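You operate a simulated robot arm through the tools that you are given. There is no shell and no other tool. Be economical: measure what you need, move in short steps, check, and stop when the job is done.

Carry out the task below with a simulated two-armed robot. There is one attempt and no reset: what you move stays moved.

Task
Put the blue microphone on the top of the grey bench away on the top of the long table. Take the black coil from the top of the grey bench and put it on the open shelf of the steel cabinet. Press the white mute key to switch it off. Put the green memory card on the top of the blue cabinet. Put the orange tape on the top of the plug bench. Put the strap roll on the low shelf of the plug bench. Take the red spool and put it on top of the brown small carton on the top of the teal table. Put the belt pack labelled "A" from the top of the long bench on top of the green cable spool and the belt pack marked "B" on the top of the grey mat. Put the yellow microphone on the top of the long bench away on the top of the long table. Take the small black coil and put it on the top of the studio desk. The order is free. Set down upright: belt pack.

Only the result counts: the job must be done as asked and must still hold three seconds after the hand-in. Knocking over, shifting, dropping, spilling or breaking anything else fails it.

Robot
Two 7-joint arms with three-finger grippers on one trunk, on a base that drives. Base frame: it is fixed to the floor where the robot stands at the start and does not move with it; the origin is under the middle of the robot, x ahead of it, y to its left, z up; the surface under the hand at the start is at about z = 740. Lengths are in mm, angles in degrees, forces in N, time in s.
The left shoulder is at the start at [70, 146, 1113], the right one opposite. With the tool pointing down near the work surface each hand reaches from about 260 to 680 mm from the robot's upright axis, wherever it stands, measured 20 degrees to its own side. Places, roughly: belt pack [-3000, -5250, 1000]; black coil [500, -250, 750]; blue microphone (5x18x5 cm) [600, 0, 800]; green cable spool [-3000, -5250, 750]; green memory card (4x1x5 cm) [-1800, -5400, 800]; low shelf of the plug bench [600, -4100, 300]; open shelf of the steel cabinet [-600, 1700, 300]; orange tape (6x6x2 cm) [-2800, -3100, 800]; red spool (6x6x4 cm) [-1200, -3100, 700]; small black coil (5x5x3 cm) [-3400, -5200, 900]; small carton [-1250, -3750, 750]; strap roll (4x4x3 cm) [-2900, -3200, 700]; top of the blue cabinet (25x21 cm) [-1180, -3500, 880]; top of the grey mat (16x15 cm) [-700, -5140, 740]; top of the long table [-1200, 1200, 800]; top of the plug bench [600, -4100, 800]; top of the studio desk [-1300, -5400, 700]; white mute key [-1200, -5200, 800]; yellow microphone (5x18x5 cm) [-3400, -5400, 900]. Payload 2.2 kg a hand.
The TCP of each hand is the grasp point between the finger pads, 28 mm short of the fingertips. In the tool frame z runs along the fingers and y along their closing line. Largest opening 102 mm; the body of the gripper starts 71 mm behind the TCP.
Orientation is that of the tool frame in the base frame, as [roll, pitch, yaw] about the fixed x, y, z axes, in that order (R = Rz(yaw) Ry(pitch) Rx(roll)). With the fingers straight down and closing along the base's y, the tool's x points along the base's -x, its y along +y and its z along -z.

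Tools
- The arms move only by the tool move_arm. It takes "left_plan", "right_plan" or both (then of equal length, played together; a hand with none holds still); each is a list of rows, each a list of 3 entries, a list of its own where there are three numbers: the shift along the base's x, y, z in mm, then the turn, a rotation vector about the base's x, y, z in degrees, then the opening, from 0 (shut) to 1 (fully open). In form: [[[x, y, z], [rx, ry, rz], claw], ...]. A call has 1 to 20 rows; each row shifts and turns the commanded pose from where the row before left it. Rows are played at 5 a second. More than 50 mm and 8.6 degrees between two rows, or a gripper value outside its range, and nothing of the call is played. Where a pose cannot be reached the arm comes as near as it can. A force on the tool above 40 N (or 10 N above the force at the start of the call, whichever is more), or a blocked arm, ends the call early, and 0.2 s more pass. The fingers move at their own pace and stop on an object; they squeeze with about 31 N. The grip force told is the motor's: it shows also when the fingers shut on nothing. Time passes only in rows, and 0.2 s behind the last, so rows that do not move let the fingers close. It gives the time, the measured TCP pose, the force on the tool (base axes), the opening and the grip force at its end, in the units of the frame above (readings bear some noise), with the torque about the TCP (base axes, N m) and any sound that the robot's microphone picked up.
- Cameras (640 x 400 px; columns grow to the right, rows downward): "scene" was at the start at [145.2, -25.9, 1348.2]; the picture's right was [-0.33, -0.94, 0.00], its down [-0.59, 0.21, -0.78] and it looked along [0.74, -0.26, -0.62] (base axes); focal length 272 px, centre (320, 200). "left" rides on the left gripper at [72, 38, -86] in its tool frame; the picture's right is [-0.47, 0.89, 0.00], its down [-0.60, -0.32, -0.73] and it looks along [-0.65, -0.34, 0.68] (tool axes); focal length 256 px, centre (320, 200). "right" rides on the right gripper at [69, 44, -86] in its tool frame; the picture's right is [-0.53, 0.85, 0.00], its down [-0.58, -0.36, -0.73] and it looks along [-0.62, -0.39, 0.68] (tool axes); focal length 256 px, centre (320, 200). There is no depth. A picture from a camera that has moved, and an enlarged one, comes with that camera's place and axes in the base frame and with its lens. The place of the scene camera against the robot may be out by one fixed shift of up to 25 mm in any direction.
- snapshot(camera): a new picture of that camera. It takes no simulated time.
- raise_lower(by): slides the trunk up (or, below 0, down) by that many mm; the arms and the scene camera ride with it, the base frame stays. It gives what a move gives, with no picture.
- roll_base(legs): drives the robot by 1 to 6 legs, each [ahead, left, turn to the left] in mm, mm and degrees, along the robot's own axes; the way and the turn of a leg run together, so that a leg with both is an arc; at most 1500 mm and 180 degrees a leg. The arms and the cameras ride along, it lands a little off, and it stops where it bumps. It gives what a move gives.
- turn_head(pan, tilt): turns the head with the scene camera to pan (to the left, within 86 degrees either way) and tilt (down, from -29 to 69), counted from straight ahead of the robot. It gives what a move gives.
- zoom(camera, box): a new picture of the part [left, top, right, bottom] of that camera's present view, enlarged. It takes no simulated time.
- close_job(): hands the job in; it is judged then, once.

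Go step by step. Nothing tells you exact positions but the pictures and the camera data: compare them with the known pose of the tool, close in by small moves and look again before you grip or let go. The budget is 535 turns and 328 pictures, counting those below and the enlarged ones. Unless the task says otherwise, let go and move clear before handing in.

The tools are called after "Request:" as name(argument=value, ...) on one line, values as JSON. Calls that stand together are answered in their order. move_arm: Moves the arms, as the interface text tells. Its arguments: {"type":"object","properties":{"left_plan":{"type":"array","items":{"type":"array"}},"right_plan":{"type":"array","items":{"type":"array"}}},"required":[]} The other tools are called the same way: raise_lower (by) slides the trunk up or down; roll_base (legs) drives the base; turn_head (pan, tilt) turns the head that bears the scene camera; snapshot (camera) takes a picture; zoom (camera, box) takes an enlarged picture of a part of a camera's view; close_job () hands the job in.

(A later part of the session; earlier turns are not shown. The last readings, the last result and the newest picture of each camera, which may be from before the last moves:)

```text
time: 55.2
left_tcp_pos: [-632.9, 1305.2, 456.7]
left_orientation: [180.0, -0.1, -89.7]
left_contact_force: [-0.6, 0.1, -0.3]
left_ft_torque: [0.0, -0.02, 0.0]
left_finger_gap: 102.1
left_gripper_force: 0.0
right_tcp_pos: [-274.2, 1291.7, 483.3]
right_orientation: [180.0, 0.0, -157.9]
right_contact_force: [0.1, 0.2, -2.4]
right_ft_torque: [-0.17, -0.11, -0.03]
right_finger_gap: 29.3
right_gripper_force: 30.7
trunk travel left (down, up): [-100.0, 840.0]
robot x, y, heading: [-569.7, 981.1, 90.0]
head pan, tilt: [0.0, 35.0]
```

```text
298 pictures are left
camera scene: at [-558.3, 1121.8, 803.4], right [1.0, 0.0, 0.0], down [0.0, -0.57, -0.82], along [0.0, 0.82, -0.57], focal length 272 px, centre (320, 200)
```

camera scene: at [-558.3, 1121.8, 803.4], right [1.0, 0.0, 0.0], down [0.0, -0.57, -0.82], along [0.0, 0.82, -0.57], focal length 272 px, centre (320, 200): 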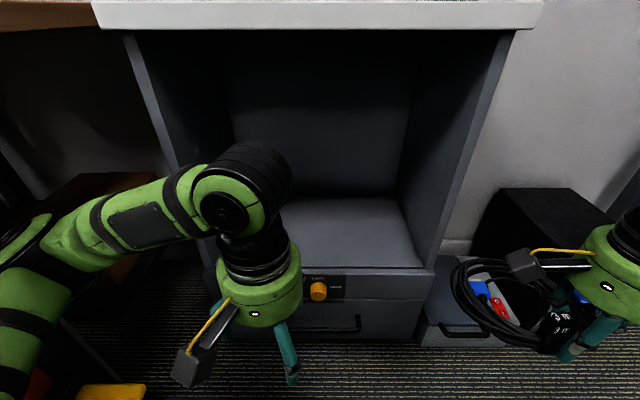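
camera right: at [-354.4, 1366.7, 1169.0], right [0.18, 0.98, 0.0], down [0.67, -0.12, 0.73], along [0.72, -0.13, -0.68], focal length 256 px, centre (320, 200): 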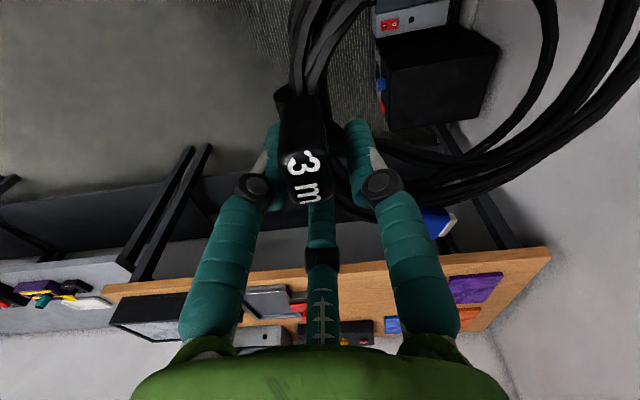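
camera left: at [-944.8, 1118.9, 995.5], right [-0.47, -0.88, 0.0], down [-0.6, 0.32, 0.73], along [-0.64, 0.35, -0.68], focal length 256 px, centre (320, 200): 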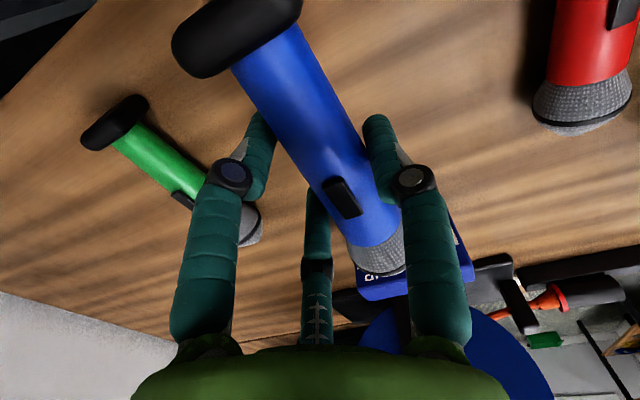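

The shelf surface is at z≈303 and looks empty. I'm raising the left hand out of the way while bringing the coil in front of the opening at a TCP height of about 378.

Request:
move_arm(left_plan=[[[-10, -10, 45], [0, 0, 0], 1], [[-10, -10, 45], [0, 0, 0], 1], [[-10, -10, 45], [0, 0, 0], 1], [[-10, -10, 45], [0, 0, 0], 1], [[-10, -10, 45], [0, 0, 0], 1]], right_plan=[[[0, 0, -20], [0, 0, 0], 0], [[0, 0, -20], [0, 0, 0], 0], [[0, 0, -20], [0, 0, 0], 0], [[-20, 0, -20], [0, 0, 0], 0], [[-20, 0, -25], [0, 0, 0], 0]])

Request:
roll_base(legs=[[100, 0, 0]])

Request:
snapshot(camera="scene")

Request:
snapshot(camera="right")

```text
time: 56.5
left_tcp_pos: [-680.9, 1276.1, 625.9]
left_orientation: [179.1, -13.5, -90.4]
left_contact_force: [0.0, -0.4, -0.3]
left_ft_torque: [-0.01, 0.0, 0.01]
left_finger_gap: 102.2
left_gripper_force: 0.2
right_tcp_pos: [-311.9, 1289.0, 375.2]
right_orientation: [-179.5, 0.1, -158.0]
right_contact_force: [-0.2, -0.7, -2.3]
right_ft_torque: [-0.15, -0.06, 0.03]
right_finger_gap: 28.9
right_gripper_force: 31.3
trunk travel left (down, up): [-100.0, 840.0]
robot x, y, heading: [-572.0, 977.8, 89.8]
head pan, tilt: [0.0, 35.0]
stopped in row 5 (left hand): the arm was blocked; the commanded pose is now the measured one
```

```text
time: 57.7
left_tcp_pos: [-686.0, 1372.3, 628.2]
left_orientation: [179.7, -12.7, -90.6]
left_contact_force: [-0.1, 0.5, 0.9]
left_ft_torque: [-0.02, 0.0, 0.0]
left_finger_gap: 102.1
left_gripper_force: 0.0
right_tcp_pos: [-314.3, 1388.1, 377.8]
right_orientation: [-179.9, 0.6, -158.1]
right_contact_force: [-0.7, 0.0, -2.1]
right_ft_torque: [-0.12, -0.07, 0.02]
right_finger_gap: 29.4
right_gripper_force: 31.1
trunk travel left (down, up): [-100.0, 840.0]
robot x, y, heading: [-571.4, 1078.0, 89.9]
head pan, tilt: [0.0, 35.0]
```

```text
297 pictures are left
camera scene: at [-562.4, 1219.3, 800.3], right [1.0, 0.0, 0.01], down [0.01, -0.57, -0.82], along [0.01, 0.82, -0.57], focal length 272 px, centre (320, 200)
```

scene: 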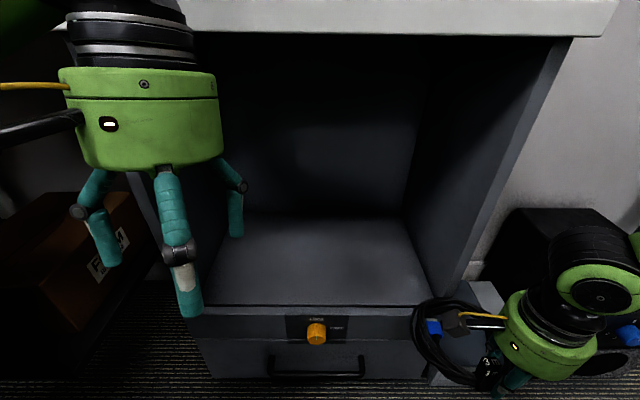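

```text
296 pictures are left
camera right: at [-394.3, 1404.1, 463.9], right [0.18, 0.98, 0.0], down [0.66, -0.12, 0.74], along [0.73, -0.13, -0.68], focal length 256 px, centre (320, 200)
```

right: 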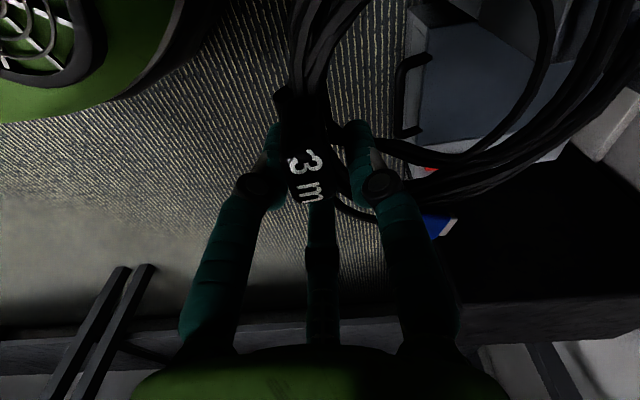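

The left arm was blocked on the way up, so I'm looking to that side before going on.

Request:
turn_head(pan=75, tilt=20)

Request:
snapshot(camera="scene")

```text
time: 59.1
left_tcp_pos: [-686.2, 1373.8, 629.4]
left_orientation: [179.8, -13.0, -90.6]
left_contact_force: [-0.6, 0.2, -0.1]
left_ft_torque: [0.01, -0.02, 0.0]
left_finger_gap: 102.0
left_gripper_force: 0.1
right_tcp_pos: [-313.8, 1389.2, 380.6]
right_orientation: [179.9, 0.7, -158.0]
right_contact_force: [0.1, 0.0, -2.2]
right_ft_torque: [-0.12, -0.05, -0.02]
right_finger_gap: 28.8
right_gripper_force: 31.1
trunk travel left (down, up): [-100.0, 840.0]
robot x, y, heading: [-567.9, 1078.4, 90.1]
head pan, tilt: [75.0, 20.0]
```

```text
295 pictures are left
camera scene: at [-652.0, 1154.7, 825.2], right [0.26, 0.97, 0.01], down [0.34, -0.09, -0.94], along [-0.9, 0.25, -0.35], focal length 272 px, centre (320, 200)
```

scene: 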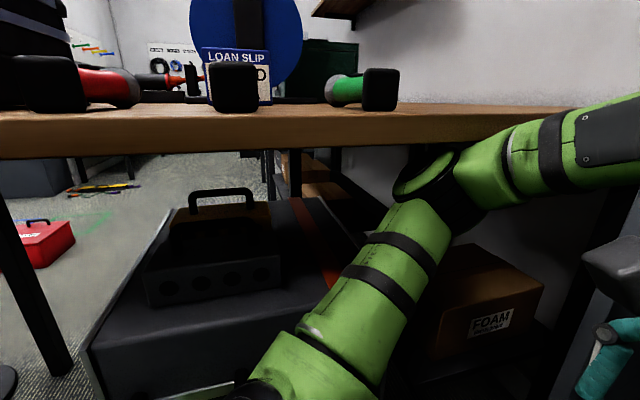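

The left elbow slid under the table top but nothing on it moved. I'm lowering that arm slightly to free it and bringing the right hand across in front of the opening.

Request:
move_arm(left_plan=[[[10, 0, -25], [0, 0, 0], 1], [[10, 0, -25], [0, 0, 0], 1], [[10, 0, -25], [0, 0, 0], 1], [[0, 0, 0], [0, 0, 0], 1]], right_plan=[[[-35, 0, 0], [0, 0, 0], 0], [[-40, 0, 0], [0, 0, 0], 0], [[-40, 0, 0], [0, 0, 0], 0], [[-30, 10, 0], [0, 0, 0], 0]])

Request:
turn_head(pan=-10, tilt=40)

Request:
snapshot(camera="scene")

```text
time: 60.1
left_tcp_pos: [-649.5, 1376.3, 558.3]
left_orientation: [179.0, -12.8, -90.5]
left_contact_force: [-0.1, -0.4, -0.3]
left_ft_torque: [-0.02, 0.02, -0.03]
left_finger_gap: 102.2
left_gripper_force: 0.1
right_tcp_pos: [-455.0, 1400.8, 376.5]
right_orientation: [-179.8, -0.2, -158.1]
right_contact_force: [-0.7, -0.7, -1.1]
right_ft_torque: [-0.17, -0.07, -0.02]
right_finger_gap: 29.3
right_gripper_force: 30.5
trunk travel left (down, up): [-100.0, 840.0]
robot x, y, heading: [-572.5, 1078.0, 90.0]
head pan, tilt: [75.0, 20.0]
```

```text
time: 61.7
left_tcp_pos: [-650.3, 1376.9, 558.3]
left_orientation: [179.2, -12.8, -90.5]
left_contact_force: [-0.4, 0.5, 0.4]
left_ft_torque: [-0.02, 0.02, 0.01]
left_finger_gap: 102.0
left_gripper_force: 0.0
right_tcp_pos: [-456.2, 1400.3, 376.9]
right_orientation: [-179.8, 0.0, -158.1]
right_contact_force: [0.0, 0.5, -1.9]
right_ft_torque: [-0.18, -0.09, -0.04]
right_finger_gap: 29.0
right_gripper_force: 30.4
trunk travel left (down, up): [-100.0, 840.0]
robot x, y, heading: [-570.3, 1083.0, 90.1]
head pan, tilt: [-10.0, 40.0]
```

```text
294 pictures are left
camera scene: at [-540.6, 1217.4, 795.8], right [0.98, -0.17, 0.0], down [-0.11, -0.63, -0.77], along [0.13, 0.75, -0.64], focal length 272 px, centre (320, 200)
```

scene: 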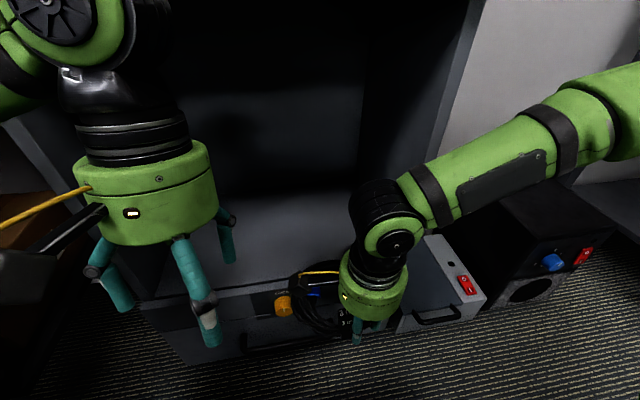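

The coil is just before the opening and above the shelf lip. I'm sliding it in partway and checking.

Request:
move_arm(right_plan=[[[-5, 40, 3], [0, 0, 0], 0], [[-5, 40, 0], [0, 0, 0], 0], [[-5, 40, 0], [0, 0, 0], 0]])

Request:
snapshot(camera="scene")

Request:
snapshot(camera="right")

```text
time: 62.5
left_tcp_pos: [-651.3, 1375.7, 557.9]
left_orientation: [179.2, -12.8, -90.5]
left_contact_force: [0.2, 0.0, -0.2]
left_ft_torque: [0.02, 0.0, 0.02]
left_finger_gap: 102.1
left_gripper_force: 0.1
right_tcp_pos: [-460.0, 1515.7, 382.8]
right_orientation: [-179.9, -0.1, -158.1]
right_contact_force: [-0.3, -0.3, -1.8]
right_ft_torque: [-0.11, -0.08, 0.0]
right_finger_gap: 28.9
right_gripper_force: 31.0
right hand out of reach, approached as far as the arm can: row 3
trunk travel left (down, up): [-100.0, 840.0]
robot x, y, heading: [-566.1, 1079.5, 90.0]
head pan, tilt: [-10.0, 40.0]
```

```text
293 pictures are left
camera scene: at [-540.5, 1217.4, 795.8], right [0.98, -0.18, 0.0], down [-0.11, -0.63, -0.77], along [0.13, 0.75, -0.64], focal length 272 px, centre (320, 200)
```

scene: 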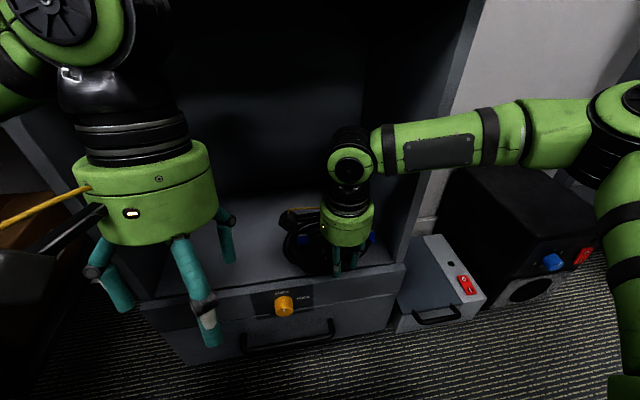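

```text
292 pictures are left
camera right: at [-538.4, 1530.3, 470.1], right [0.18, 0.98, 0.0], down [0.67, -0.12, 0.73], along [0.72, -0.13, -0.68], focal length 256 px, centre (320, 200)
```

right: 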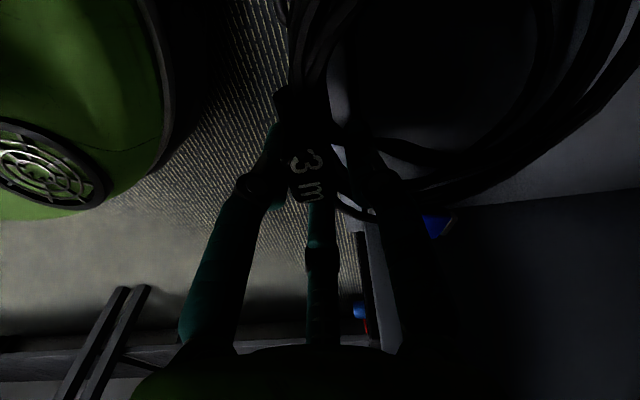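

The turned wrist limits reach here. I'll rotate the tool back toward its default, which swings the ring to -x, and then go on in.

Request:
move_arm(right_plan=[[[0, -10, 0], [0, 0, 8], 0], [[5, -10, 0], [0, 0, 8], 0], [[5, -5, 0], [0, 0, 8], 0], [[5, 0, 0], [0, 0, 8], 0], [[5, 0, 0], [0, 0, 8], 0], [[5, 0, 0], [0, 0, 8], 0], [[5, 0, 0], [0, 0, 8], 0], [[0, 30, 0], [0, 0, 0], 0], [[0, 30, 0], [0, 0, 0], 0]])

Request:
snapshot(camera="scene")

```text
time: 64.5
left_tcp_pos: [-650.1, 1375.2, 557.5]
left_orientation: [179.1, -12.8, -90.5]
left_contact_force: [-0.4, -0.5, -0.3]
left_ft_torque: [0.0, 0.01, 0.0]
left_finger_gap: 101.8
left_gripper_force: 0.0
right_tcp_pos: [-429.9, 1550.6, 382.6]
right_orientation: [-179.8, 0.1, -102.0]
right_contact_force: [0.4, 0.2, -2.6]
right_ft_torque: [-0.06, -0.11, 0.0]
right_finger_gap: 29.1
right_gripper_force: 31.0
trunk travel left (down, up): [-100.0, 840.0]
robot x, y, heading: [-568.6, 1081.9, 89.7]
head pan, tilt: [-10.0, 40.0]
```

```text
291 pictures are left
camera scene: at [-540.5, 1217.3, 795.8], right [0.98, -0.18, 0.0], down [-0.11, -0.63, -0.77], along [0.13, 0.75, -0.64], focal length 272 px, centre (320, 200)
```

scene: 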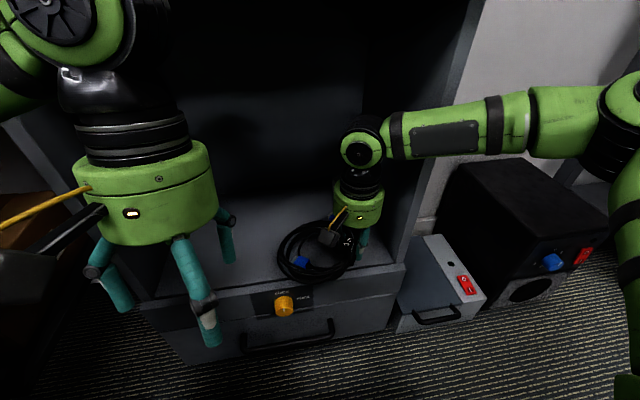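

The forearm would foul the side wall from this close. I'm backing the base 80 mm and extending the arm straighter, with the ring turned diagonally inward.

Request:
roll_base(legs=[[-80, 0, 0]])

Request:
move_arm(right_plan=[[[0, 0, 0], [0, 0, -8], 0], [[0, 0, 0], [0, 0, -8], 0], [[0, 0, 0], [0, 0, -8], 0], [[-5, 25, 0], [0, 0, -8], 0], [[-5, 25, 0], [0, 0, 0], 0], [[-5, 25, 0], [0, 0, 0], 0]])

Request:
snapshot(camera="scene")

```text
time: 65.6
left_tcp_pos: [-651.0, 1296.1, 557.8]
left_orientation: [179.0, -12.8, -90.4]
left_contact_force: [-0.2, 0.4, 0.3]
left_ft_torque: [0.01, -0.03, -0.03]
left_finger_gap: 102.2
left_gripper_force: 0.1
right_tcp_pos: [-429.3, 1470.6, 383.5]
right_orientation: [-179.9, 0.0, -102.0]
right_contact_force: [0.1, -0.4, -1.5]
right_ft_torque: [-0.03, -0.19, -0.03]
right_finger_gap: 29.0
right_gripper_force: 30.6
trunk travel left (down, up): [-100.0, 840.0]
robot x, y, heading: [-571.7, 1001.1, 90.1]
head pan, tilt: [-10.0, 40.0]
```

```text
time: 67.0
left_tcp_pos: [-650.4, 1297.3, 558.9]
left_orientation: [179.1, -12.8, -90.4]
left_contact_force: [-0.5, -0.2, -0.3]
left_ft_torque: [0.0, 0.03, -0.02]
left_finger_gap: 102.0
left_gripper_force: 0.0
right_tcp_pos: [-408.6, 1512.6, 393.0]
right_orientation: [-179.9, -0.1, -134.1]
right_contact_force: [-0.1, 0.5, -3.0]
right_ft_torque: [-0.12, -0.12, 0.01]
right_finger_gap: 29.2
right_gripper_force: 31.0
right hand out of reach, approached as far as the arm can: row 4, 5, 6
trunk travel left (down, up): [-100.0, 840.0]
robot x, y, heading: [-566.2, 1003.4, 90.2]
head pan, tilt: [-10.0, 40.0]
```

```text
290 pictures are left
camera scene: at [-540.8, 1138.1, 795.7], right [0.98, -0.17, 0.0], down [-0.11, -0.63, -0.77], along [0.13, 0.75, -0.64], focal length 272 px, centre (320, 200)
```

scene: 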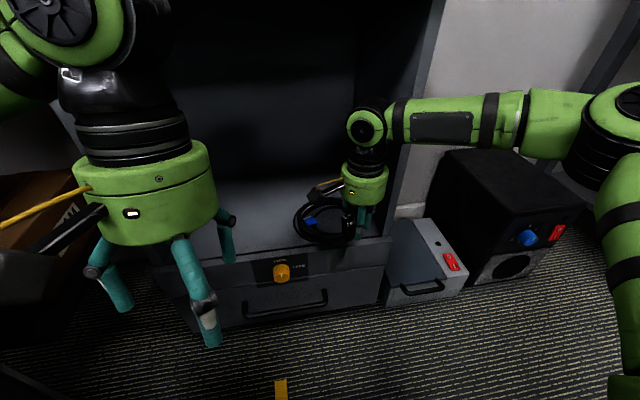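

The limit comes from the hand being too far inboard of the shoulder. I'm retracting, then shifting the base right and turning it left 20°, so the target lies to the arm's own side.

Request:
move_arm(right_plan=[[[0, -40, 0], [0, 0, 0], 0], [[0, -40, -10], [0, 0, 0], 0], [[0, -20, 0], [0, 0, 0], 0]])

Request:
roll_base(legs=[[0, -90, 0], [0, 0, 20]])

Request:
snapshot(camera="scene")

```text
time: 67.8
left_tcp_pos: [-651.4, 1296.1, 557.4]
left_orientation: [179.0, -12.8, -90.5]
left_contact_force: [-0.2, 0.4, 0.2]
left_ft_torque: [0.0, 0.0, 0.01]
left_finger_gap: 102.0
left_gripper_force: 0.0
right_tcp_pos: [-408.5, 1412.6, 382.1]
right_orientation: [-179.8, -0.1, -134.2]
right_contact_force: [-0.1, -0.6, -2.5]
right_ft_torque: [-0.12, -0.11, 0.02]
right_finger_gap: 29.2
right_gripper_force: 30.3
trunk travel left (down, up): [-100.0, 840.0]
robot x, y, heading: [-571.3, 1001.3, 90.0]
head pan, tilt: [-10.0, 40.0]
```

```text
time: 70.0
left_tcp_pos: [-656.6, 1250.5, 557.7]
left_orientation: [179.0, -12.8, -70.3]
left_contact_force: [0.2, 0.3, 0.3]
left_ft_torque: [0.0, 0.01, 0.03]
left_finger_gap: 102.0
left_gripper_force: 0.1
right_tcp_pos: [-469.6, 1442.6, 383.1]
right_orientation: [-179.9, 0.0, -113.9]
right_contact_force: [-0.5, 0.5, -2.6]
right_ft_torque: [-0.03, -0.11, 0.02]
right_finger_gap: 29.1
right_gripper_force: 30.6
trunk travel left (down, up): [-100.0, 840.0]
robot x, y, heading: [-479.2, 1005.7, 109.9]
head pan, tilt: [-10.0, 40.0]
```

```text
289 pictures are left
camera scene: at [-497.4, 1135.0, 795.8], right [0.98, 0.17, 0.0], down [0.11, -0.63, -0.77], along [-0.13, 0.75, -0.64], focal length 272 px, centre (320, 200)
```

scene: 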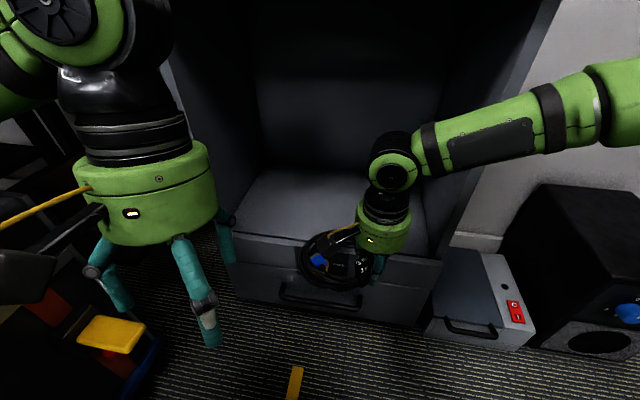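

There's better geometry now. I'm advancing into the shelf while turning the ring slightly inward.

Request:
move_arm(right_plan=[[[8, 0, 0], [0, 0, -8], 0], [[8, 30, 0], [0, 0, -8], 0], [[8, 35, 0], [0, 0, -6], 0], [[5, 35, 0], [0, 0, 0], 0], [[0, 30, 0], [0, 0, 0], 0]])

Request:
snapshot(camera="scene")

```text
time: 71.2
left_tcp_pos: [-656.6, 1247.0, 558.9]
left_orientation: [179.3, -12.4, -70.5]
left_contact_force: [0.7, 0.3, -0.4]
left_ft_torque: [0.01, 0.01, -0.03]
left_finger_gap: 102.0
left_gripper_force: 0.1
right_tcp_pos: [-443.1, 1567.4, 384.6]
right_orientation: [180.0, 0.2, -135.4]
right_contact_force: [0.5, -0.4, -2.2]
right_ft_torque: [-0.09, -0.09, 0.03]
right_finger_gap: 29.2
right_gripper_force: 30.5
trunk travel left (down, up): [-100.0, 840.0]
robot x, y, heading: [-478.9, 998.1, 110.1]
head pan, tilt: [-10.0, 40.0]
```

```text
288 pictures are left
camera scene: at [-497.8, 1129.1, 796.3], right [0.98, 0.17, 0.0], down [0.11, -0.63, -0.77], along [-0.13, 0.76, -0.64], focal length 272 px, centre (320, 200)
```

scene: 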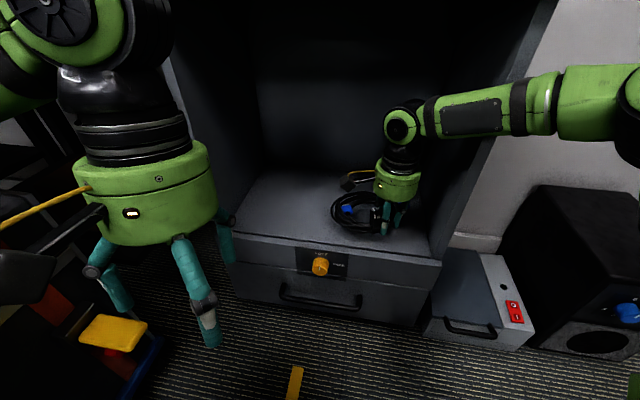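

The coil is almost fully over the shelf, but the forearm is close to the side wall. I'm backing the base 80 mm and extending the arm further, so it comes in straighter.

Request:
roll_base(legs=[[-90, 0, 0]])

Request:
move_arm(right_plan=[[[-10, 30, 0], [0, 0, -6], 0], [[-10, 30, 0], [0, 0, -6], 0], [[-8, 30, 0], [0, 0, 0], 0], [[-5, 20, 0], [0, 0, 0], 0]])

Request:
snapshot(camera="scene")

```text
time: 72.3
left_tcp_pos: [-625.8, 1167.2, 558.5]
left_orientation: [179.1, -12.7, -70.3]
left_contact_force: [0.2, 0.1, 0.2]
left_ft_torque: [0.01, -0.03, -0.01]
left_finger_gap: 101.9
left_gripper_force: 0.1
right_tcp_pos: [-411.1, 1488.5, 382.4]
right_orientation: [-179.9, 0.0, -135.9]
right_contact_force: [0.9, -0.1, -1.7]
right_ft_torque: [-0.12, -0.1, 0.02]
right_finger_gap: 28.9
right_gripper_force: 30.4
trunk travel left (down, up): [-100.0, 840.0]
robot x, y, heading: [-447.6, 918.2, 110.0]
head pan, tilt: [-10.0, 40.0]
```

```text
time: 73.3
left_tcp_pos: [-626.0, 1167.9, 557.4]
left_orientation: [179.1, -12.7, -70.3]
left_contact_force: [-0.6, 0.5, -0.2]
left_ft_torque: [0.04, 0.0, -0.03]
left_finger_gap: 101.9
left_gripper_force: 0.1
right_tcp_pos: [-403.1, 1548.5, 392.1]
right_orientation: [-180.0, 0.1, -148.1]
right_contact_force: [0.3, 0.0, -2.3]
right_ft_torque: [-0.11, -0.08, -0.01]
right_finger_gap: 29.2
right_gripper_force: 31.3
right hand out of reach, approached as far as the arm can: row 2, 3, 4
trunk travel left (down, up): [-100.0, 840.0]
robot x, y, heading: [-449.4, 920.7, 109.9]
head pan, tilt: [-10.0, 40.0]
```

```text
287 pictures are left
camera scene: at [-466.8, 1051.3, 795.7], right [0.98, 0.17, 0.0], down [0.11, -0.63, -0.77], along [-0.13, 0.75, -0.64], focal length 272 px, centre (320, 200)
```

scene: 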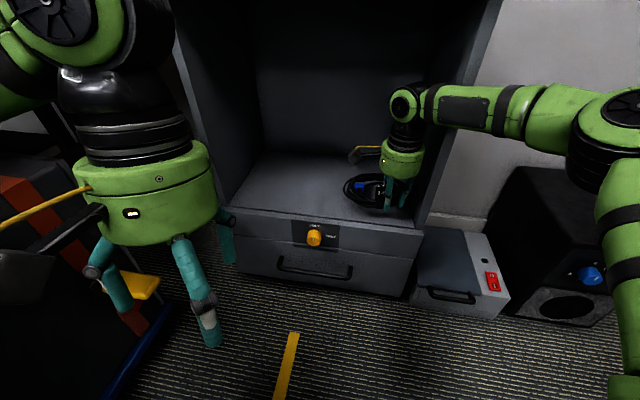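

The wrist limit stops the straight-down approach, so I'm tilting the tool forward about 24°. That leaves the wrist outside while the coil moves deeper in.

Request:
move_arm(right_plan=[[[0, 5, 0], [8, 0, 0], 0], [[0, 10, 0], [8, 0, 0], 0], [[-5, 15, 0], [8, 0, 0], 0], [[-10, 20, 0], [0, 0, 0], 0], [[-10, 20, 0], [0, 0, 0], 0]])

Request:
snapshot(camera="scene")

```text
time: 74.5
left_tcp_pos: [-626.6, 1166.5, 557.9]
left_orientation: [179.1, -12.9, -70.3]
left_contact_force: [0.2, 0.0, 0.0]
left_ft_torque: [-0.02, 0.0, -0.01]
left_finger_gap: 101.6
left_gripper_force: 0.0
right_tcp_pos: [-421.3, 1612.7, 396.3]
right_orientation: [159.3, 12.3, -150.2]
right_contact_force: [-0.6, 0.3, -2.3]
right_ft_torque: [-0.13, -0.1, -0.03]
right_finger_gap: 28.9
right_gripper_force: 30.8
right hand out of reach, approached as far as the arm can: row 5
trunk travel left (down, up): [-100.0, 840.0]
robot x, y, heading: [-452.0, 918.3, 110.1]
head pan, tilt: [-10.0, 40.0]
```

```text
286 pictures are left
camera scene: at [-466.8, 1051.1, 795.8], right [0.98, 0.17, 0.0], down [0.11, -0.63, -0.77], along [-0.13, 0.75, -0.64], focal length 272 px, centre (320, 200)
```

scene: 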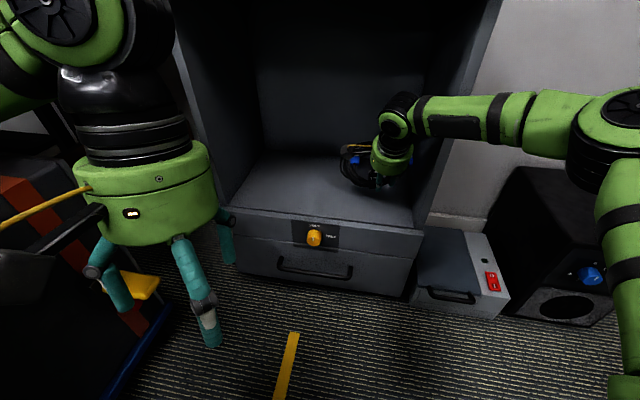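

The coil is well inside. I'm lowering the trunk to bring it near the shelf.

Request:
raise_lower(by=-45)

Request:
move_arm(right_plan=[[[0, 0, -4], [0, 0, 0], 0], [[0, 0, -4], [0, 0, 0], 0]])

Request:
snapshot(camera="right")

Request:
zoom(camera="scene", box=[280, 80, 480, 205])

```text
time: 75.4
left_tcp_pos: [-627.1, 1165.8, 512.0]
left_orientation: [179.1, -12.8, -70.3]
left_contact_force: [-0.3, 0.0, 0.4]
left_ft_torque: [0.01, -0.01, -0.01]
left_finger_gap: 102.0
left_gripper_force: 0.0
right_tcp_pos: [-419.9, 1612.0, 349.5]
right_orientation: [159.3, 12.4, -150.1]
right_contact_force: [0.0, -0.3, -3.0]
right_ft_torque: [-0.13, -0.08, 0.05]
right_finger_gap: 29.3
right_gripper_force: 30.9
trunk travel left (down, up): [-55.0, 885.0]
robot x, y, heading: [-448.6, 920.9, 110.0]
head pan, tilt: [-10.0, 40.0]
```

```text
time: 76.0
left_tcp_pos: [-625.2, 1165.7, 513.7]
left_orientation: [179.1, -12.8, -70.2]
left_contact_force: [-0.8, 0.0, -0.5]
left_ft_torque: [-0.01, 0.01, -0.02]
left_finger_gap: 101.7
left_gripper_force: 0.0
right_tcp_pos: [-420.8, 1612.0, 346.6]
right_orientation: [158.9, 12.4, -150.3]
right_contact_force: [1.2, -1.8, 10.8]
right_ft_torque: [-0.18, 0.53, 0.14]
right_finger_gap: 29.1
right_gripper_force: 31.0
trunk travel left (down, up): [-55.0, 885.0]
robot x, y, heading: [-449.9, 916.0, 110.2]
head pan, tilt: [-10.0, 40.0]
```

```text
285 pictures are left
camera right: at [-500.8, 1577.1, 425.5], right [0.01, 0.91, 0.41], down [0.69, -0.3, 0.66], along [0.73, 0.28, -0.63], focal length 256 px, centre (320, 200)
```

right: 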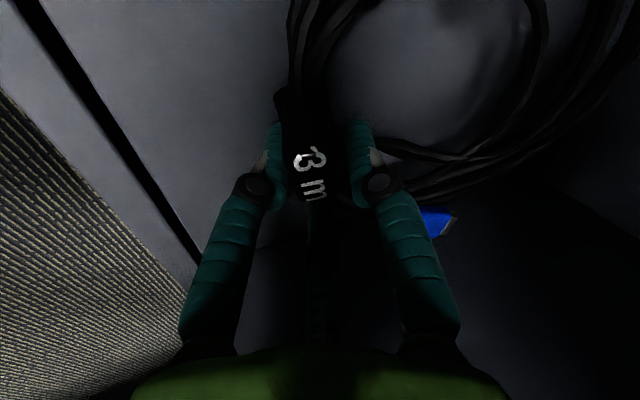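

```text
3.20 times, centred on (380, 142) of scene
camera zoom: at [-466.7, 1049.8, 751.3], right [0.98, 0.17, 0.0], down [0.11, -0.63, -0.77], along [-0.13, 0.76, -0.64], focal length 870 px, centre (128, 384)
```

zoom: 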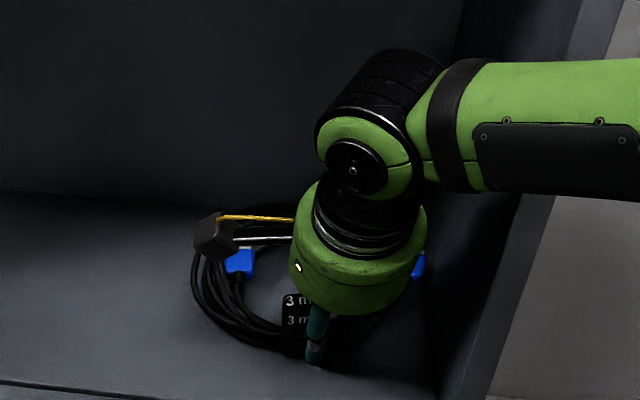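

The coil has touched down on the shelf with its near edge well behind the lip. I'm opening and retreating along the tool axis.

Request:
move_arm(right_plan=[[[0, 0, 0], [0, 0, 0], 0.4], [[0, 0, 0], [0, 0, 0], 0.75], [[0, 0, 0], [0, 0, 0], 0.75], [[0, -6, 15], [0, 0, 0], 0.75], [[0, -10, 25], [0, 0, 0], 0.75], [[0, -14, 30], [0, 0, 0], 0.75]])

Request:
snapshot(camera="scene")

Request:
snapshot(camera="right")

```text
time: 77.4
left_tcp_pos: [-625.8, 1167.1, 512.8]
left_orientation: [179.2, -12.9, -70.3]
left_contact_force: [-0.3, 0.5, 0.6]
left_ft_torque: [-0.01, -0.01, -0.02]
left_finger_gap: 102.2
left_gripper_force: 0.1
right_tcp_pos: [-422.2, 1580.7, 413.6]
right_orientation: [159.2, 12.4, -150.3]
right_contact_force: [-0.5, 0.8, 0.4]
right_ft_torque: [0.01, 0.02, -0.03]
right_finger_gap: 76.6
right_gripper_force: 0.1
trunk travel left (down, up): [-55.0, 885.0]
robot x, y, heading: [-451.8, 916.2, 110.1]
head pan, tilt: [-10.0, 40.0]
```

```text
283 pictures are left
camera scene: at [-466.8, 1051.0, 750.8], right [0.98, 0.18, 0.0], down [0.11, -0.63, -0.77], along [-0.13, 0.75, -0.64], focal length 272 px, centre (320, 200)
```

scene: 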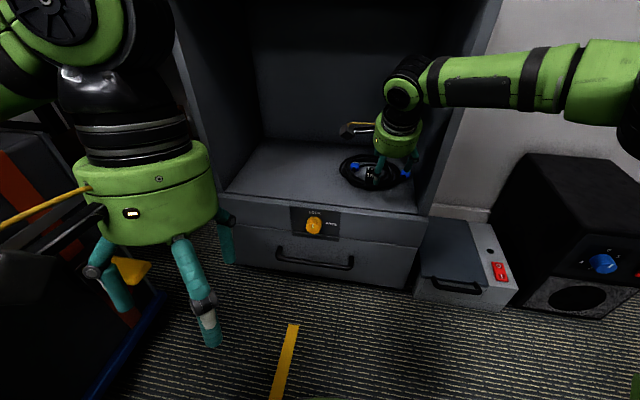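

```text
282 pictures are left
camera right: at [-502.3, 1547.4, 492.0], right [0.0, 0.91, 0.41], down [0.68, -0.3, 0.67], along [0.73, 0.27, -0.63], focal length 256 px, centre (320, 200)
```

right: 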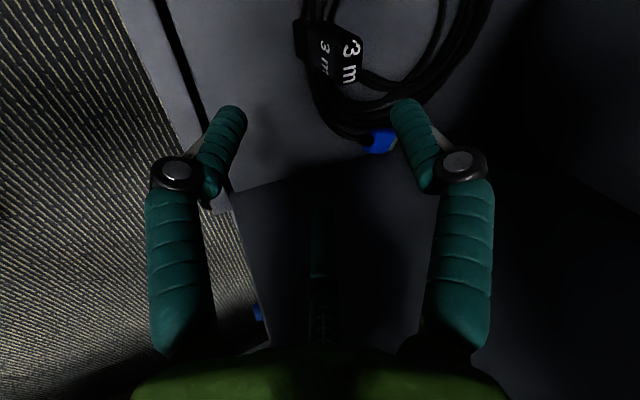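

The coil lies flat on the shelf. I'm backing straight out and then restoring the hand orientations.

Request:
roll_base(legs=[[-250, -150, 0]])

Request:
move_arm(right_plan=[[[0, 0, 0], [-8, 0, 0], 0.75], [[0, 0, 0], [-8, 0, 0], 0.75], [[0, 0, 0], [-8, 0, 0], 0.75], [[0, 0, 0], [0, 0, 8], 0.75], [[0, 0, 0], [0, 0, 8], 0.75], [[0, 0, 0], [0, 0, 8], 0.75], [[0, 0, 0], [0, 0, 8], 0.75], [[0, 0, 0], [0, 0, 8], 0.75], [[0, 0, 0], [0, 0, 8], 0.75]])

Request:
snapshot(camera="scene")

```text
time: 78.4
left_tcp_pos: [-584.9, 1131.6, 511.4]
left_orientation: [179.1, -12.9, -70.1]
left_contact_force: [-1.0, -0.2, 0.0]
left_ft_torque: [-0.01, -0.02, 0.02]
left_finger_gap: 102.0
left_gripper_force: 0.0
right_tcp_pos: [-393.8, 1547.7, 417.1]
right_orientation: [157.7, 11.9, -148.6]
right_contact_force: [-6.8, 1.7, -3.5]
right_ft_torque: [-0.02, -0.03, 0.02]
right_finger_gap: 71.7
right_gripper_force: 0.0
trunk travel left (down, up): [-55.0, 885.0]
robot x, y, heading: [-404.2, 883.5, 110.4]
head pan, tilt: [-10.0, 40.0]
stopped in leg 1: the force on the tool passed its limit at 70 N (the readings are from after the stop); the commanded pose is now the measured one
```

```text
time: 79.1
left_tcp_pos: [-586.8, 1130.9, 512.4]
left_orientation: [179.0, -12.9, -69.9]
left_contact_force: [0.2, -0.2, 0.6]
left_ft_torque: [0.01, 0.0, 0.01]
left_finger_gap: 101.9
left_gripper_force: 0.0
right_tcp_pos: [-391.8, 1538.6, 419.1]
right_orientation: [171.1, 2.3, -145.7]
right_contact_force: [-13.9, 4.9, -5.0]
right_ft_torque: [0.03, -0.09, 0.25]
right_finger_gap: 67.5
right_gripper_force: 0.1
right hand out of reach, approached as far as the arm can: row 2, 3
trunk travel left (down, up): [-55.0, 885.0]
robot x, y, heading: [-407.2, 884.1, 110.6]
head pan, tilt: [-10.0, 40.0]
stopped in row 3 (right hand): the force on the tool passed its limit at 48 N (the readings are from after the stop); the commanded pose is now the measured one
```

```text
281 pictures are left
camera scene: at [-425.2, 1016.7, 750.4], right [0.98, 0.18, 0.0], down [0.12, -0.63, -0.77], along [-0.14, 0.75, -0.64], focal length 272 px, centre (320, 200)
```

scene: 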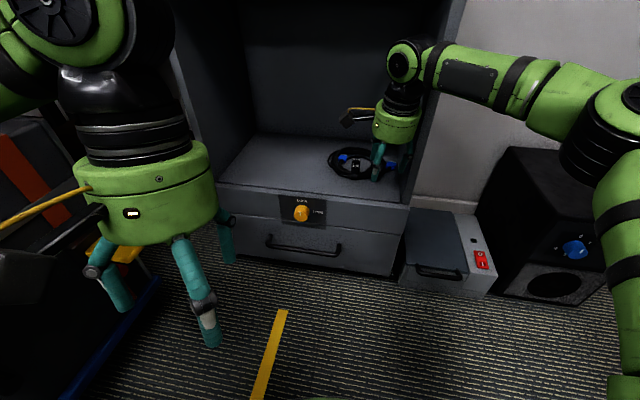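

My sideways component pushed the fingers against the cabinet's right wall. I'm shifting the hand left first and then driving purely backward.

Request:
move_arm(right_plan=[[[-15, 0, 0], [0, 0, 0], 0.6], [[-20, 0, 0], [0, 0, 0], 0.6]])

Request:
snapshot(camera="scene")

```text
time: 79.7
left_tcp_pos: [-584.2, 1130.7, 512.4]
left_orientation: [179.0, -12.7, -70.0]
left_contact_force: [0.3, -0.7, -0.2]
left_ft_torque: [0.0, 0.02, 0.0]
left_finger_gap: 101.8
left_gripper_force: 0.1
right_tcp_pos: [-403.0, 1522.3, 419.4]
right_orientation: [171.2, 2.3, -146.3]
right_contact_force: [-0.2, -0.4, 0.2]
right_ft_torque: [-0.02, -0.01, -0.02]
right_finger_gap: 61.6
right_gripper_force: 0.2
right hand out of reach, approached as far as the arm can: row 1, 2
trunk travel left (down, up): [-55.0, 885.0]
robot x, y, heading: [-406.8, 880.8, 110.5]
head pan, tilt: [-10.0, 40.0]
```

```text
280 pictures are left
camera scene: at [-424.1, 1015.9, 750.8], right [0.98, 0.18, 0.0], down [0.12, -0.63, -0.77], along [-0.14, 0.75, -0.64], focal length 272 px, centre (320, 200)
```

scene: 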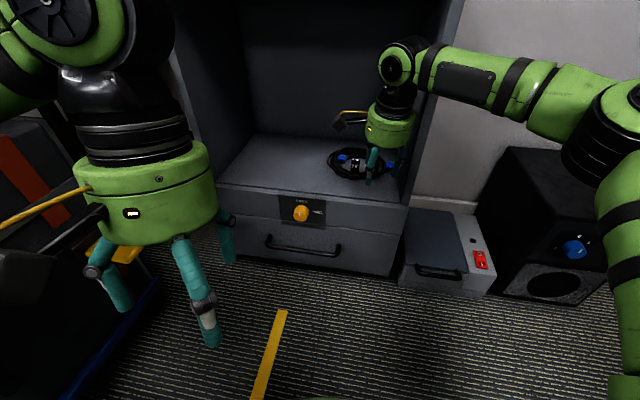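

Contact is gone and the coil lies undisturbed. I'm driving straight back (-y), with a slight left component in the robot's frame.

Request:
roll_base(legs=[[-280, 110, 0]])

Request:
snapshot(camera="scene")

```text
time: 81.8
left_tcp_pos: [-589.5, 829.2, 511.7]
left_orientation: [179.0, -12.8, -69.9]
left_contact_force: [1.1, -0.7, 0.6]
left_ft_torque: [-0.01, -0.02, -0.01]
left_finger_gap: 102.2
left_gripper_force: 0.0
right_tcp_pos: [-410.9, 1219.0, 421.0]
right_orientation: [171.2, 2.1, -146.1]
right_contact_force: [0.0, 0.2, 0.5]
right_ft_torque: [-0.02, -0.01, -0.02]
right_finger_gap: 60.9
right_gripper_force: 0.2
trunk travel left (down, up): [-55.0, 885.0]
robot x, y, heading: [-411.6, 582.0, 110.3]
head pan, tilt: [-10.0, 40.0]
```

```text
279 pictures are left
camera scene: at [-430.2, 713.6, 750.8], right [0.98, 0.18, 0.0], down [0.12, -0.63, -0.77], along [-0.14, 0.75, -0.64], focal length 272 px, centre (320, 200)
```

scene: 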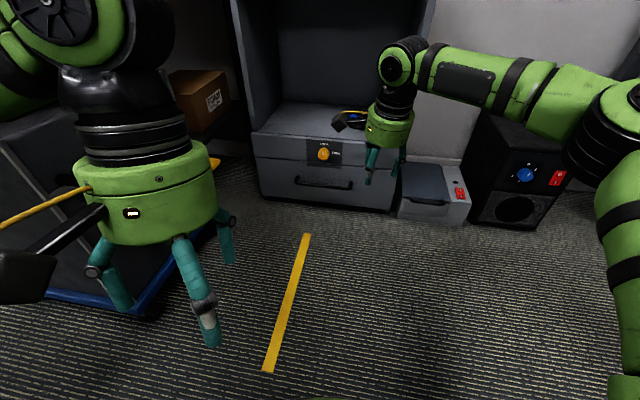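

I'm checking the left elbow's clearance from the long table before raising the trunk.

Request:
turn_head(pan=70, tilt=20)

Request:
snapshot(camera="scene")

Request:
turn_head(pan=-80, tilt=20)

Request:
snapshot(camera="scene")

```text
time: 83.3
left_tcp_pos: [-590.5, 828.7, 512.9]
left_orientation: [179.1, -12.9, -70.0]
left_contact_force: [0.3, -0.5, -0.6]
left_ft_torque: [0.01, 0.03, 0.04]
left_finger_gap: 101.9
left_gripper_force: 0.0
right_tcp_pos: [-410.0, 1218.9, 419.4]
right_orientation: [171.1, 2.4, -146.2]
right_contact_force: [0.6, 0.4, 0.8]
right_ft_torque: [0.04, 0.01, -0.04]
right_finger_gap: 61.1
right_gripper_force: 0.0
trunk travel left (down, up): [-55.0, 885.0]
robot x, y, heading: [-409.6, 577.5, 110.6]
head pan, tilt: [70.0, 20.0]
```

```text
278 pictures are left
camera scene: at [-508.1, 629.4, 782.2], right [-0.01, 1.0, 0.0], down [0.34, 0.0, -0.94], along [-0.94, -0.01, -0.34], focal length 272 px, centre (320, 200)
```

scene: 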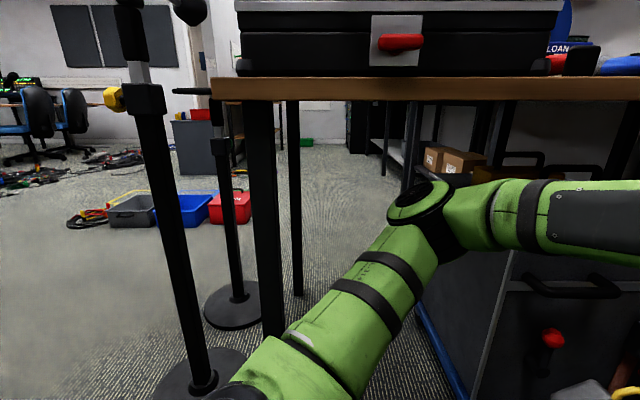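

```text
time: 85.7
left_tcp_pos: [-590.5, 828.7, 514.5]
left_orientation: [179.1, -12.8, -70.0]
left_contact_force: [-0.4, -1.2, -0.4]
left_ft_torque: [0.03, 0.03, 0.02]
left_finger_gap: 102.1
left_gripper_force: 0.1
right_tcp_pos: [-410.3, 1219.1, 420.4]
right_orientation: [171.1, 2.2, -146.1]
right_contact_force: [-0.2, -0.7, 0.2]
right_ft_torque: [-0.02, 0.03, -0.02]
right_finger_gap: 61.3
right_gripper_force: 0.0
trunk travel left (down, up): [-55.0, 885.0]
robot x, y, heading: [-411.5, 579.3, 110.4]
head pan, tilt: [-80.0, 20.0]
```

```text
277 pictures are left
camera scene: at [-334.6, 677.0, 782.2], right [0.51, -0.86, 0.0], down [-0.3, -0.17, -0.94], along [0.81, 0.48, -0.34], focal length 272 px, centre (320, 200)
```

scene: 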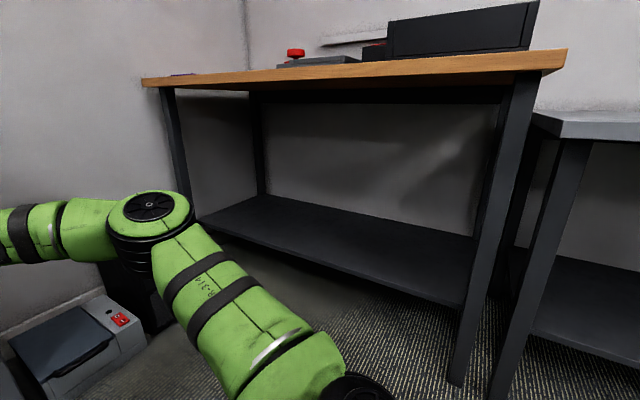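

There is room on the right, so I'm shifting the base 160 mm right and away from the long table. Then I'll raise the trunk.

Request:
roll_base(legs=[[-60, -160, 0]])

Request:
raise_lower(by=400)

Request:
raise_lower(by=245)

```text
time: 87.1
left_tcp_pos: [-421.0, 827.8, 512.6]
left_orientation: [179.1, -12.7, -70.0]
left_contact_force: [0.1, 0.2, 0.1]
left_ft_torque: [0.01, -0.04, 0.01]
left_finger_gap: 101.8
left_gripper_force: 0.1
right_tcp_pos: [-240.4, 1218.4, 420.2]
right_orientation: [171.0, 2.3, -146.0]
right_contact_force: [0.0, 0.4, 0.6]
right_ft_torque: [-0.01, -0.01, 0.01]
right_finger_gap: 61.2
right_gripper_force: 0.0
trunk travel left (down, up): [-55.0, 885.0]
robot x, y, heading: [-242.3, 580.2, 110.4]
head pan, tilt: [-80.0, 20.0]
```

```text
time: 91.0
left_tcp_pos: [-420.6, 827.4, 912.3]
left_orientation: [179.2, -12.8, -70.0]
left_contact_force: [0.6, 0.7, -1.0]
left_ft_torque: [0.01, 0.01, 0.02]
left_finger_gap: 102.0
left_gripper_force: 0.2
right_tcp_pos: [-240.8, 1218.0, 818.8]
right_orientation: [171.1, 2.3, -146.1]
right_contact_force: [-0.7, 0.1, -0.2]
right_ft_torque: [0.02, -0.03, -0.02]
right_finger_gap: 61.7
right_gripper_force: 0.1
trunk travel left (down, up): [-455.0, 485.0]
robot x, y, heading: [-242.5, 576.2, 110.4]
head pan, tilt: [-80.0, 20.0]
```

```text
time: 93.5
left_tcp_pos: [-420.3, 828.3, 1157.0]
left_orientation: [179.1, -12.8, -70.1]
left_contact_force: [-0.6, -0.7, -0.2]
left_ft_torque: [-0.03, -0.04, -0.01]
left_finger_gap: 101.9
left_gripper_force: 0.2
right_tcp_pos: [-240.9, 1219.1, 1065.7]
right_orientation: [171.1, 2.2, -146.1]
right_contact_force: [-0.3, 0.1, 0.3]
right_ft_torque: [-0.03, 0.03, 0.03]
right_finger_gap: 61.3
right_gripper_force: 0.1
trunk travel left (down, up): [-700.0, 240.0]
robot x, y, heading: [-245.8, 578.8, 110.1]
head pan, tilt: [-80.0, 20.0]
```

I'm restoring both hands to straight-down default orientations and tucking them in for the long drive.

Request:
move_arm(left_plan=[[[-8, 2, -6], [6, 2.2, 0], 1], [[-8, 2, -6], [6, 2.2, 0], 1], [[-8, 2, -6], [0, 0, 0], 1], [[-8, 2, -6], [0, 0, 0], 1], [[-8, 2, -6], [0, 0, 0], 1], [[-8, 2, -6], [0, 0, 0], 1], [[-8, 2, -6], [0, 0, 0], 1], [[-8, 2, -6], [0, 0, 0], 1], [[-8, 2, -6], [0, 0, 0], 1], [[-8, 2, -6], [0, 0, 0], 1], [[-8, 2, -6], [0, 0, 0], 1], [[-7, 2, -6], [0, 0, 0], 1]], right_plan=[[[13, -17, 2], [-4.3, -1.6, 0], 1], [[13, -17, 2], [-4.3, -1.6, 0], 1], [[13, -17, 2], [0, 0, 7.6], 1], [[13, -17, 2], [0, 0, 7.6], 1], [[13, -17, 2], [0, 0, 7.6], 1], [[13, -17, 2], [0, 0, 7.6], 1], [[13, -17, 2], [0, 0, 7.6], 1], [[13, -17, 2], [0, 0, 7.6], 1], [[13, -17, 2], [0, 0, 7.6], 1], [[13, -17, 2], [0, 0, 7.6], 1], [[13, -17, 2], [0, 0, 7.6], 1], [[13, -17, 2], [0, 0, 7.6], 1]])

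Request:
turn_head(pan=86, tilt=15)

Request:
snapshot(camera="scene")

```text
time: 96.1
left_tcp_pos: [-514.9, 851.9, 1086.6]
left_orientation: [178.9, 0.1, -70.0]
left_contact_force: [0.1, -0.3, -0.5]
left_ft_torque: [0.05, 0.03, 0.01]
left_finger_gap: 101.9
left_gripper_force: 0.1
right_tcp_pos: [-83.6, 1014.5, 1088.7]
right_orientation: [180.0, 0.2, -69.7]
right_contact_force: [-0.5, 0.1, 0.1]
right_ft_torque: [0.01, 0.02, 0.04]
right_finger_gap: 102.0
right_gripper_force: 0.1
trunk travel left (down, up): [-700.0, 240.0]
robot x, y, heading: [-237.7, 579.0, 110.7]
head pan, tilt: [-80.0, 20.0]
```

```text
time: 98.6
left_tcp_pos: [-515.0, 851.4, 1085.4]
left_orientation: [179.1, 0.0, -70.0]
left_contact_force: [-0.6, -0.2, 0.3]
left_ft_torque: [-0.01, 0.03, -0.01]
left_finger_gap: 102.0
left_gripper_force: 0.1
right_tcp_pos: [-84.8, 1014.6, 1088.5]
right_orientation: [180.0, 0.2, -69.9]
right_contact_force: [0.4, 0.1, -0.7]
right_ft_torque: [-0.02, -0.03, -0.01]
right_finger_gap: 102.1
right_gripper_force: 0.0
trunk travel left (down, up): [-700.0, 240.0]
robot x, y, heading: [-239.8, 578.1, 110.6]
head pan, tilt: [85.9, 15.0]
```

```text
276 pictures are left
camera scene: at [-334.3, 602.9, 1435.4], right [-0.28, 0.96, 0.0], down [0.25, 0.07, -0.97], along [-0.93, -0.27, -0.26], focal length 272 px, centre (320, 200)
```

scene: 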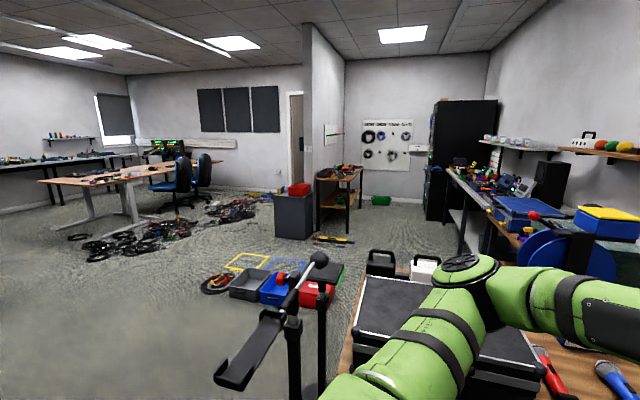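

I'm turning to face south (-y) to see the rest of the room.

Request:
roll_base(legs=[[0, 0, 160]])

Request:
turn_head(pan=-25, tilt=18)

Request:
snapshot(camera="scene")

Request:
turn_head(pan=20, tilt=18)

Request:
snapshot(camera="scene")

```text
time: 105.5
left_tcp_pos: [-87.5, 225.1, 1084.8]
left_orientation: [179.1, 0.0, 88.5]
left_contact_force: [-0.4, -0.2, -0.6]
left_ft_torque: [-0.01, -0.03, 0.0]
left_finger_gap: 101.9
left_gripper_force: 0.2
right_tcp_pos: [-547.4, 231.4, 1090.3]
right_orientation: [180.0, 0.2, 88.5]
right_contact_force: [0.0, -0.1, 0.0]
right_ft_torque: [0.0, 0.01, -0.04]
right_finger_gap: 102.3
right_gripper_force: 0.0
trunk travel left (down, up): [-700.0, 240.0]
robot x, y, heading: [-240.2, 577.8, -91.2]
head pan, tilt: [85.9, 15.0]
```

```text
time: 107.4
left_tcp_pos: [-86.3, 226.2, 1086.3]
left_orientation: [179.1, 0.0, 88.5]
left_contact_force: [-0.4, 0.1, -0.8]
left_ft_torque: [0.0, 0.03, 0.0]
left_finger_gap: 102.1
left_gripper_force: 0.1
right_tcp_pos: [-548.3, 232.3, 1088.3]
right_orientation: [-179.9, 0.2, 88.6]
right_contact_force: [0.3, -0.6, -0.6]
right_ft_torque: [0.01, 0.03, 0.02]
right_finger_gap: 102.2
right_gripper_force: 0.0
trunk travel left (down, up): [-700.0, 240.0]
robot x, y, heading: [-241.7, 580.8, -91.1]
head pan, tilt: [-25.0, 18.0]
```

```text
275 pictures are left
camera scene: at [-269.4, 448.5, 1430.5], right [-0.9, 0.44, 0.0], down [0.14, 0.28, -0.95], along [-0.42, -0.85, -0.31], focal length 272 px, centre (320, 200)
```

scene: 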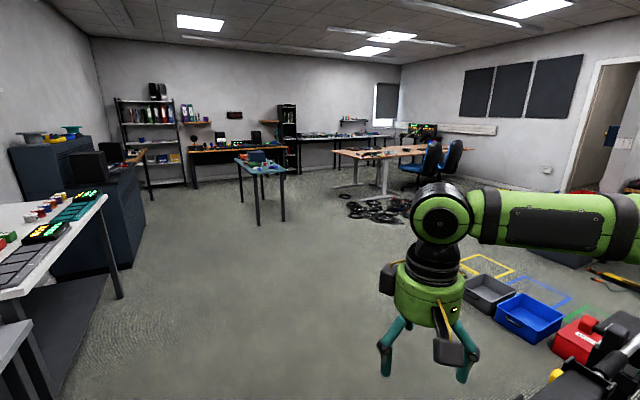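

```text
time: 108.5
left_tcp_pos: [-86.0, 225.7, 1086.3]
left_orientation: [179.1, 0.0, 88.5]
left_contact_force: [0.1, -0.3, 1.1]
left_ft_torque: [0.0, -0.03, 0.0]
left_finger_gap: 102.1
left_gripper_force: 0.1
right_tcp_pos: [-547.1, 231.6, 1089.6]
right_orientation: [-180.0, 0.1, 88.6]
right_contact_force: [0.7, 1.1, -0.2]
right_ft_torque: [0.0, 0.0, -0.01]
right_finger_gap: 102.0
right_gripper_force: 0.0
trunk travel left (down, up): [-700.0, 240.0]
robot x, y, heading: [-243.6, 584.6, -91.2]
head pan, tilt: [20.0, 18.0]
```

```text
274 pictures are left
camera scene: at [-198.3, 443.9, 1430.5], right [-0.95, -0.32, 0.0], down [-0.1, 0.29, -0.95], along [0.31, -0.9, -0.31], focal length 272 px, centre (320, 200)
```

scene: 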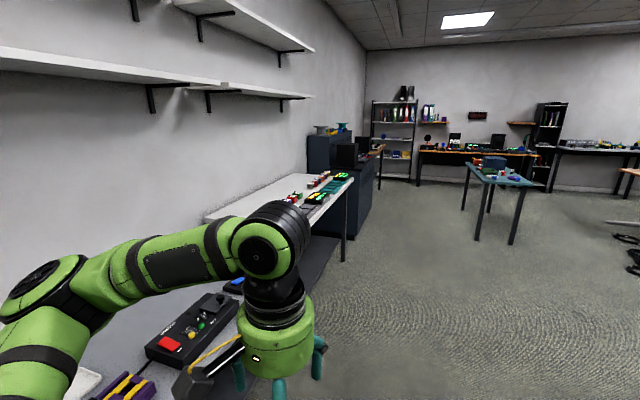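

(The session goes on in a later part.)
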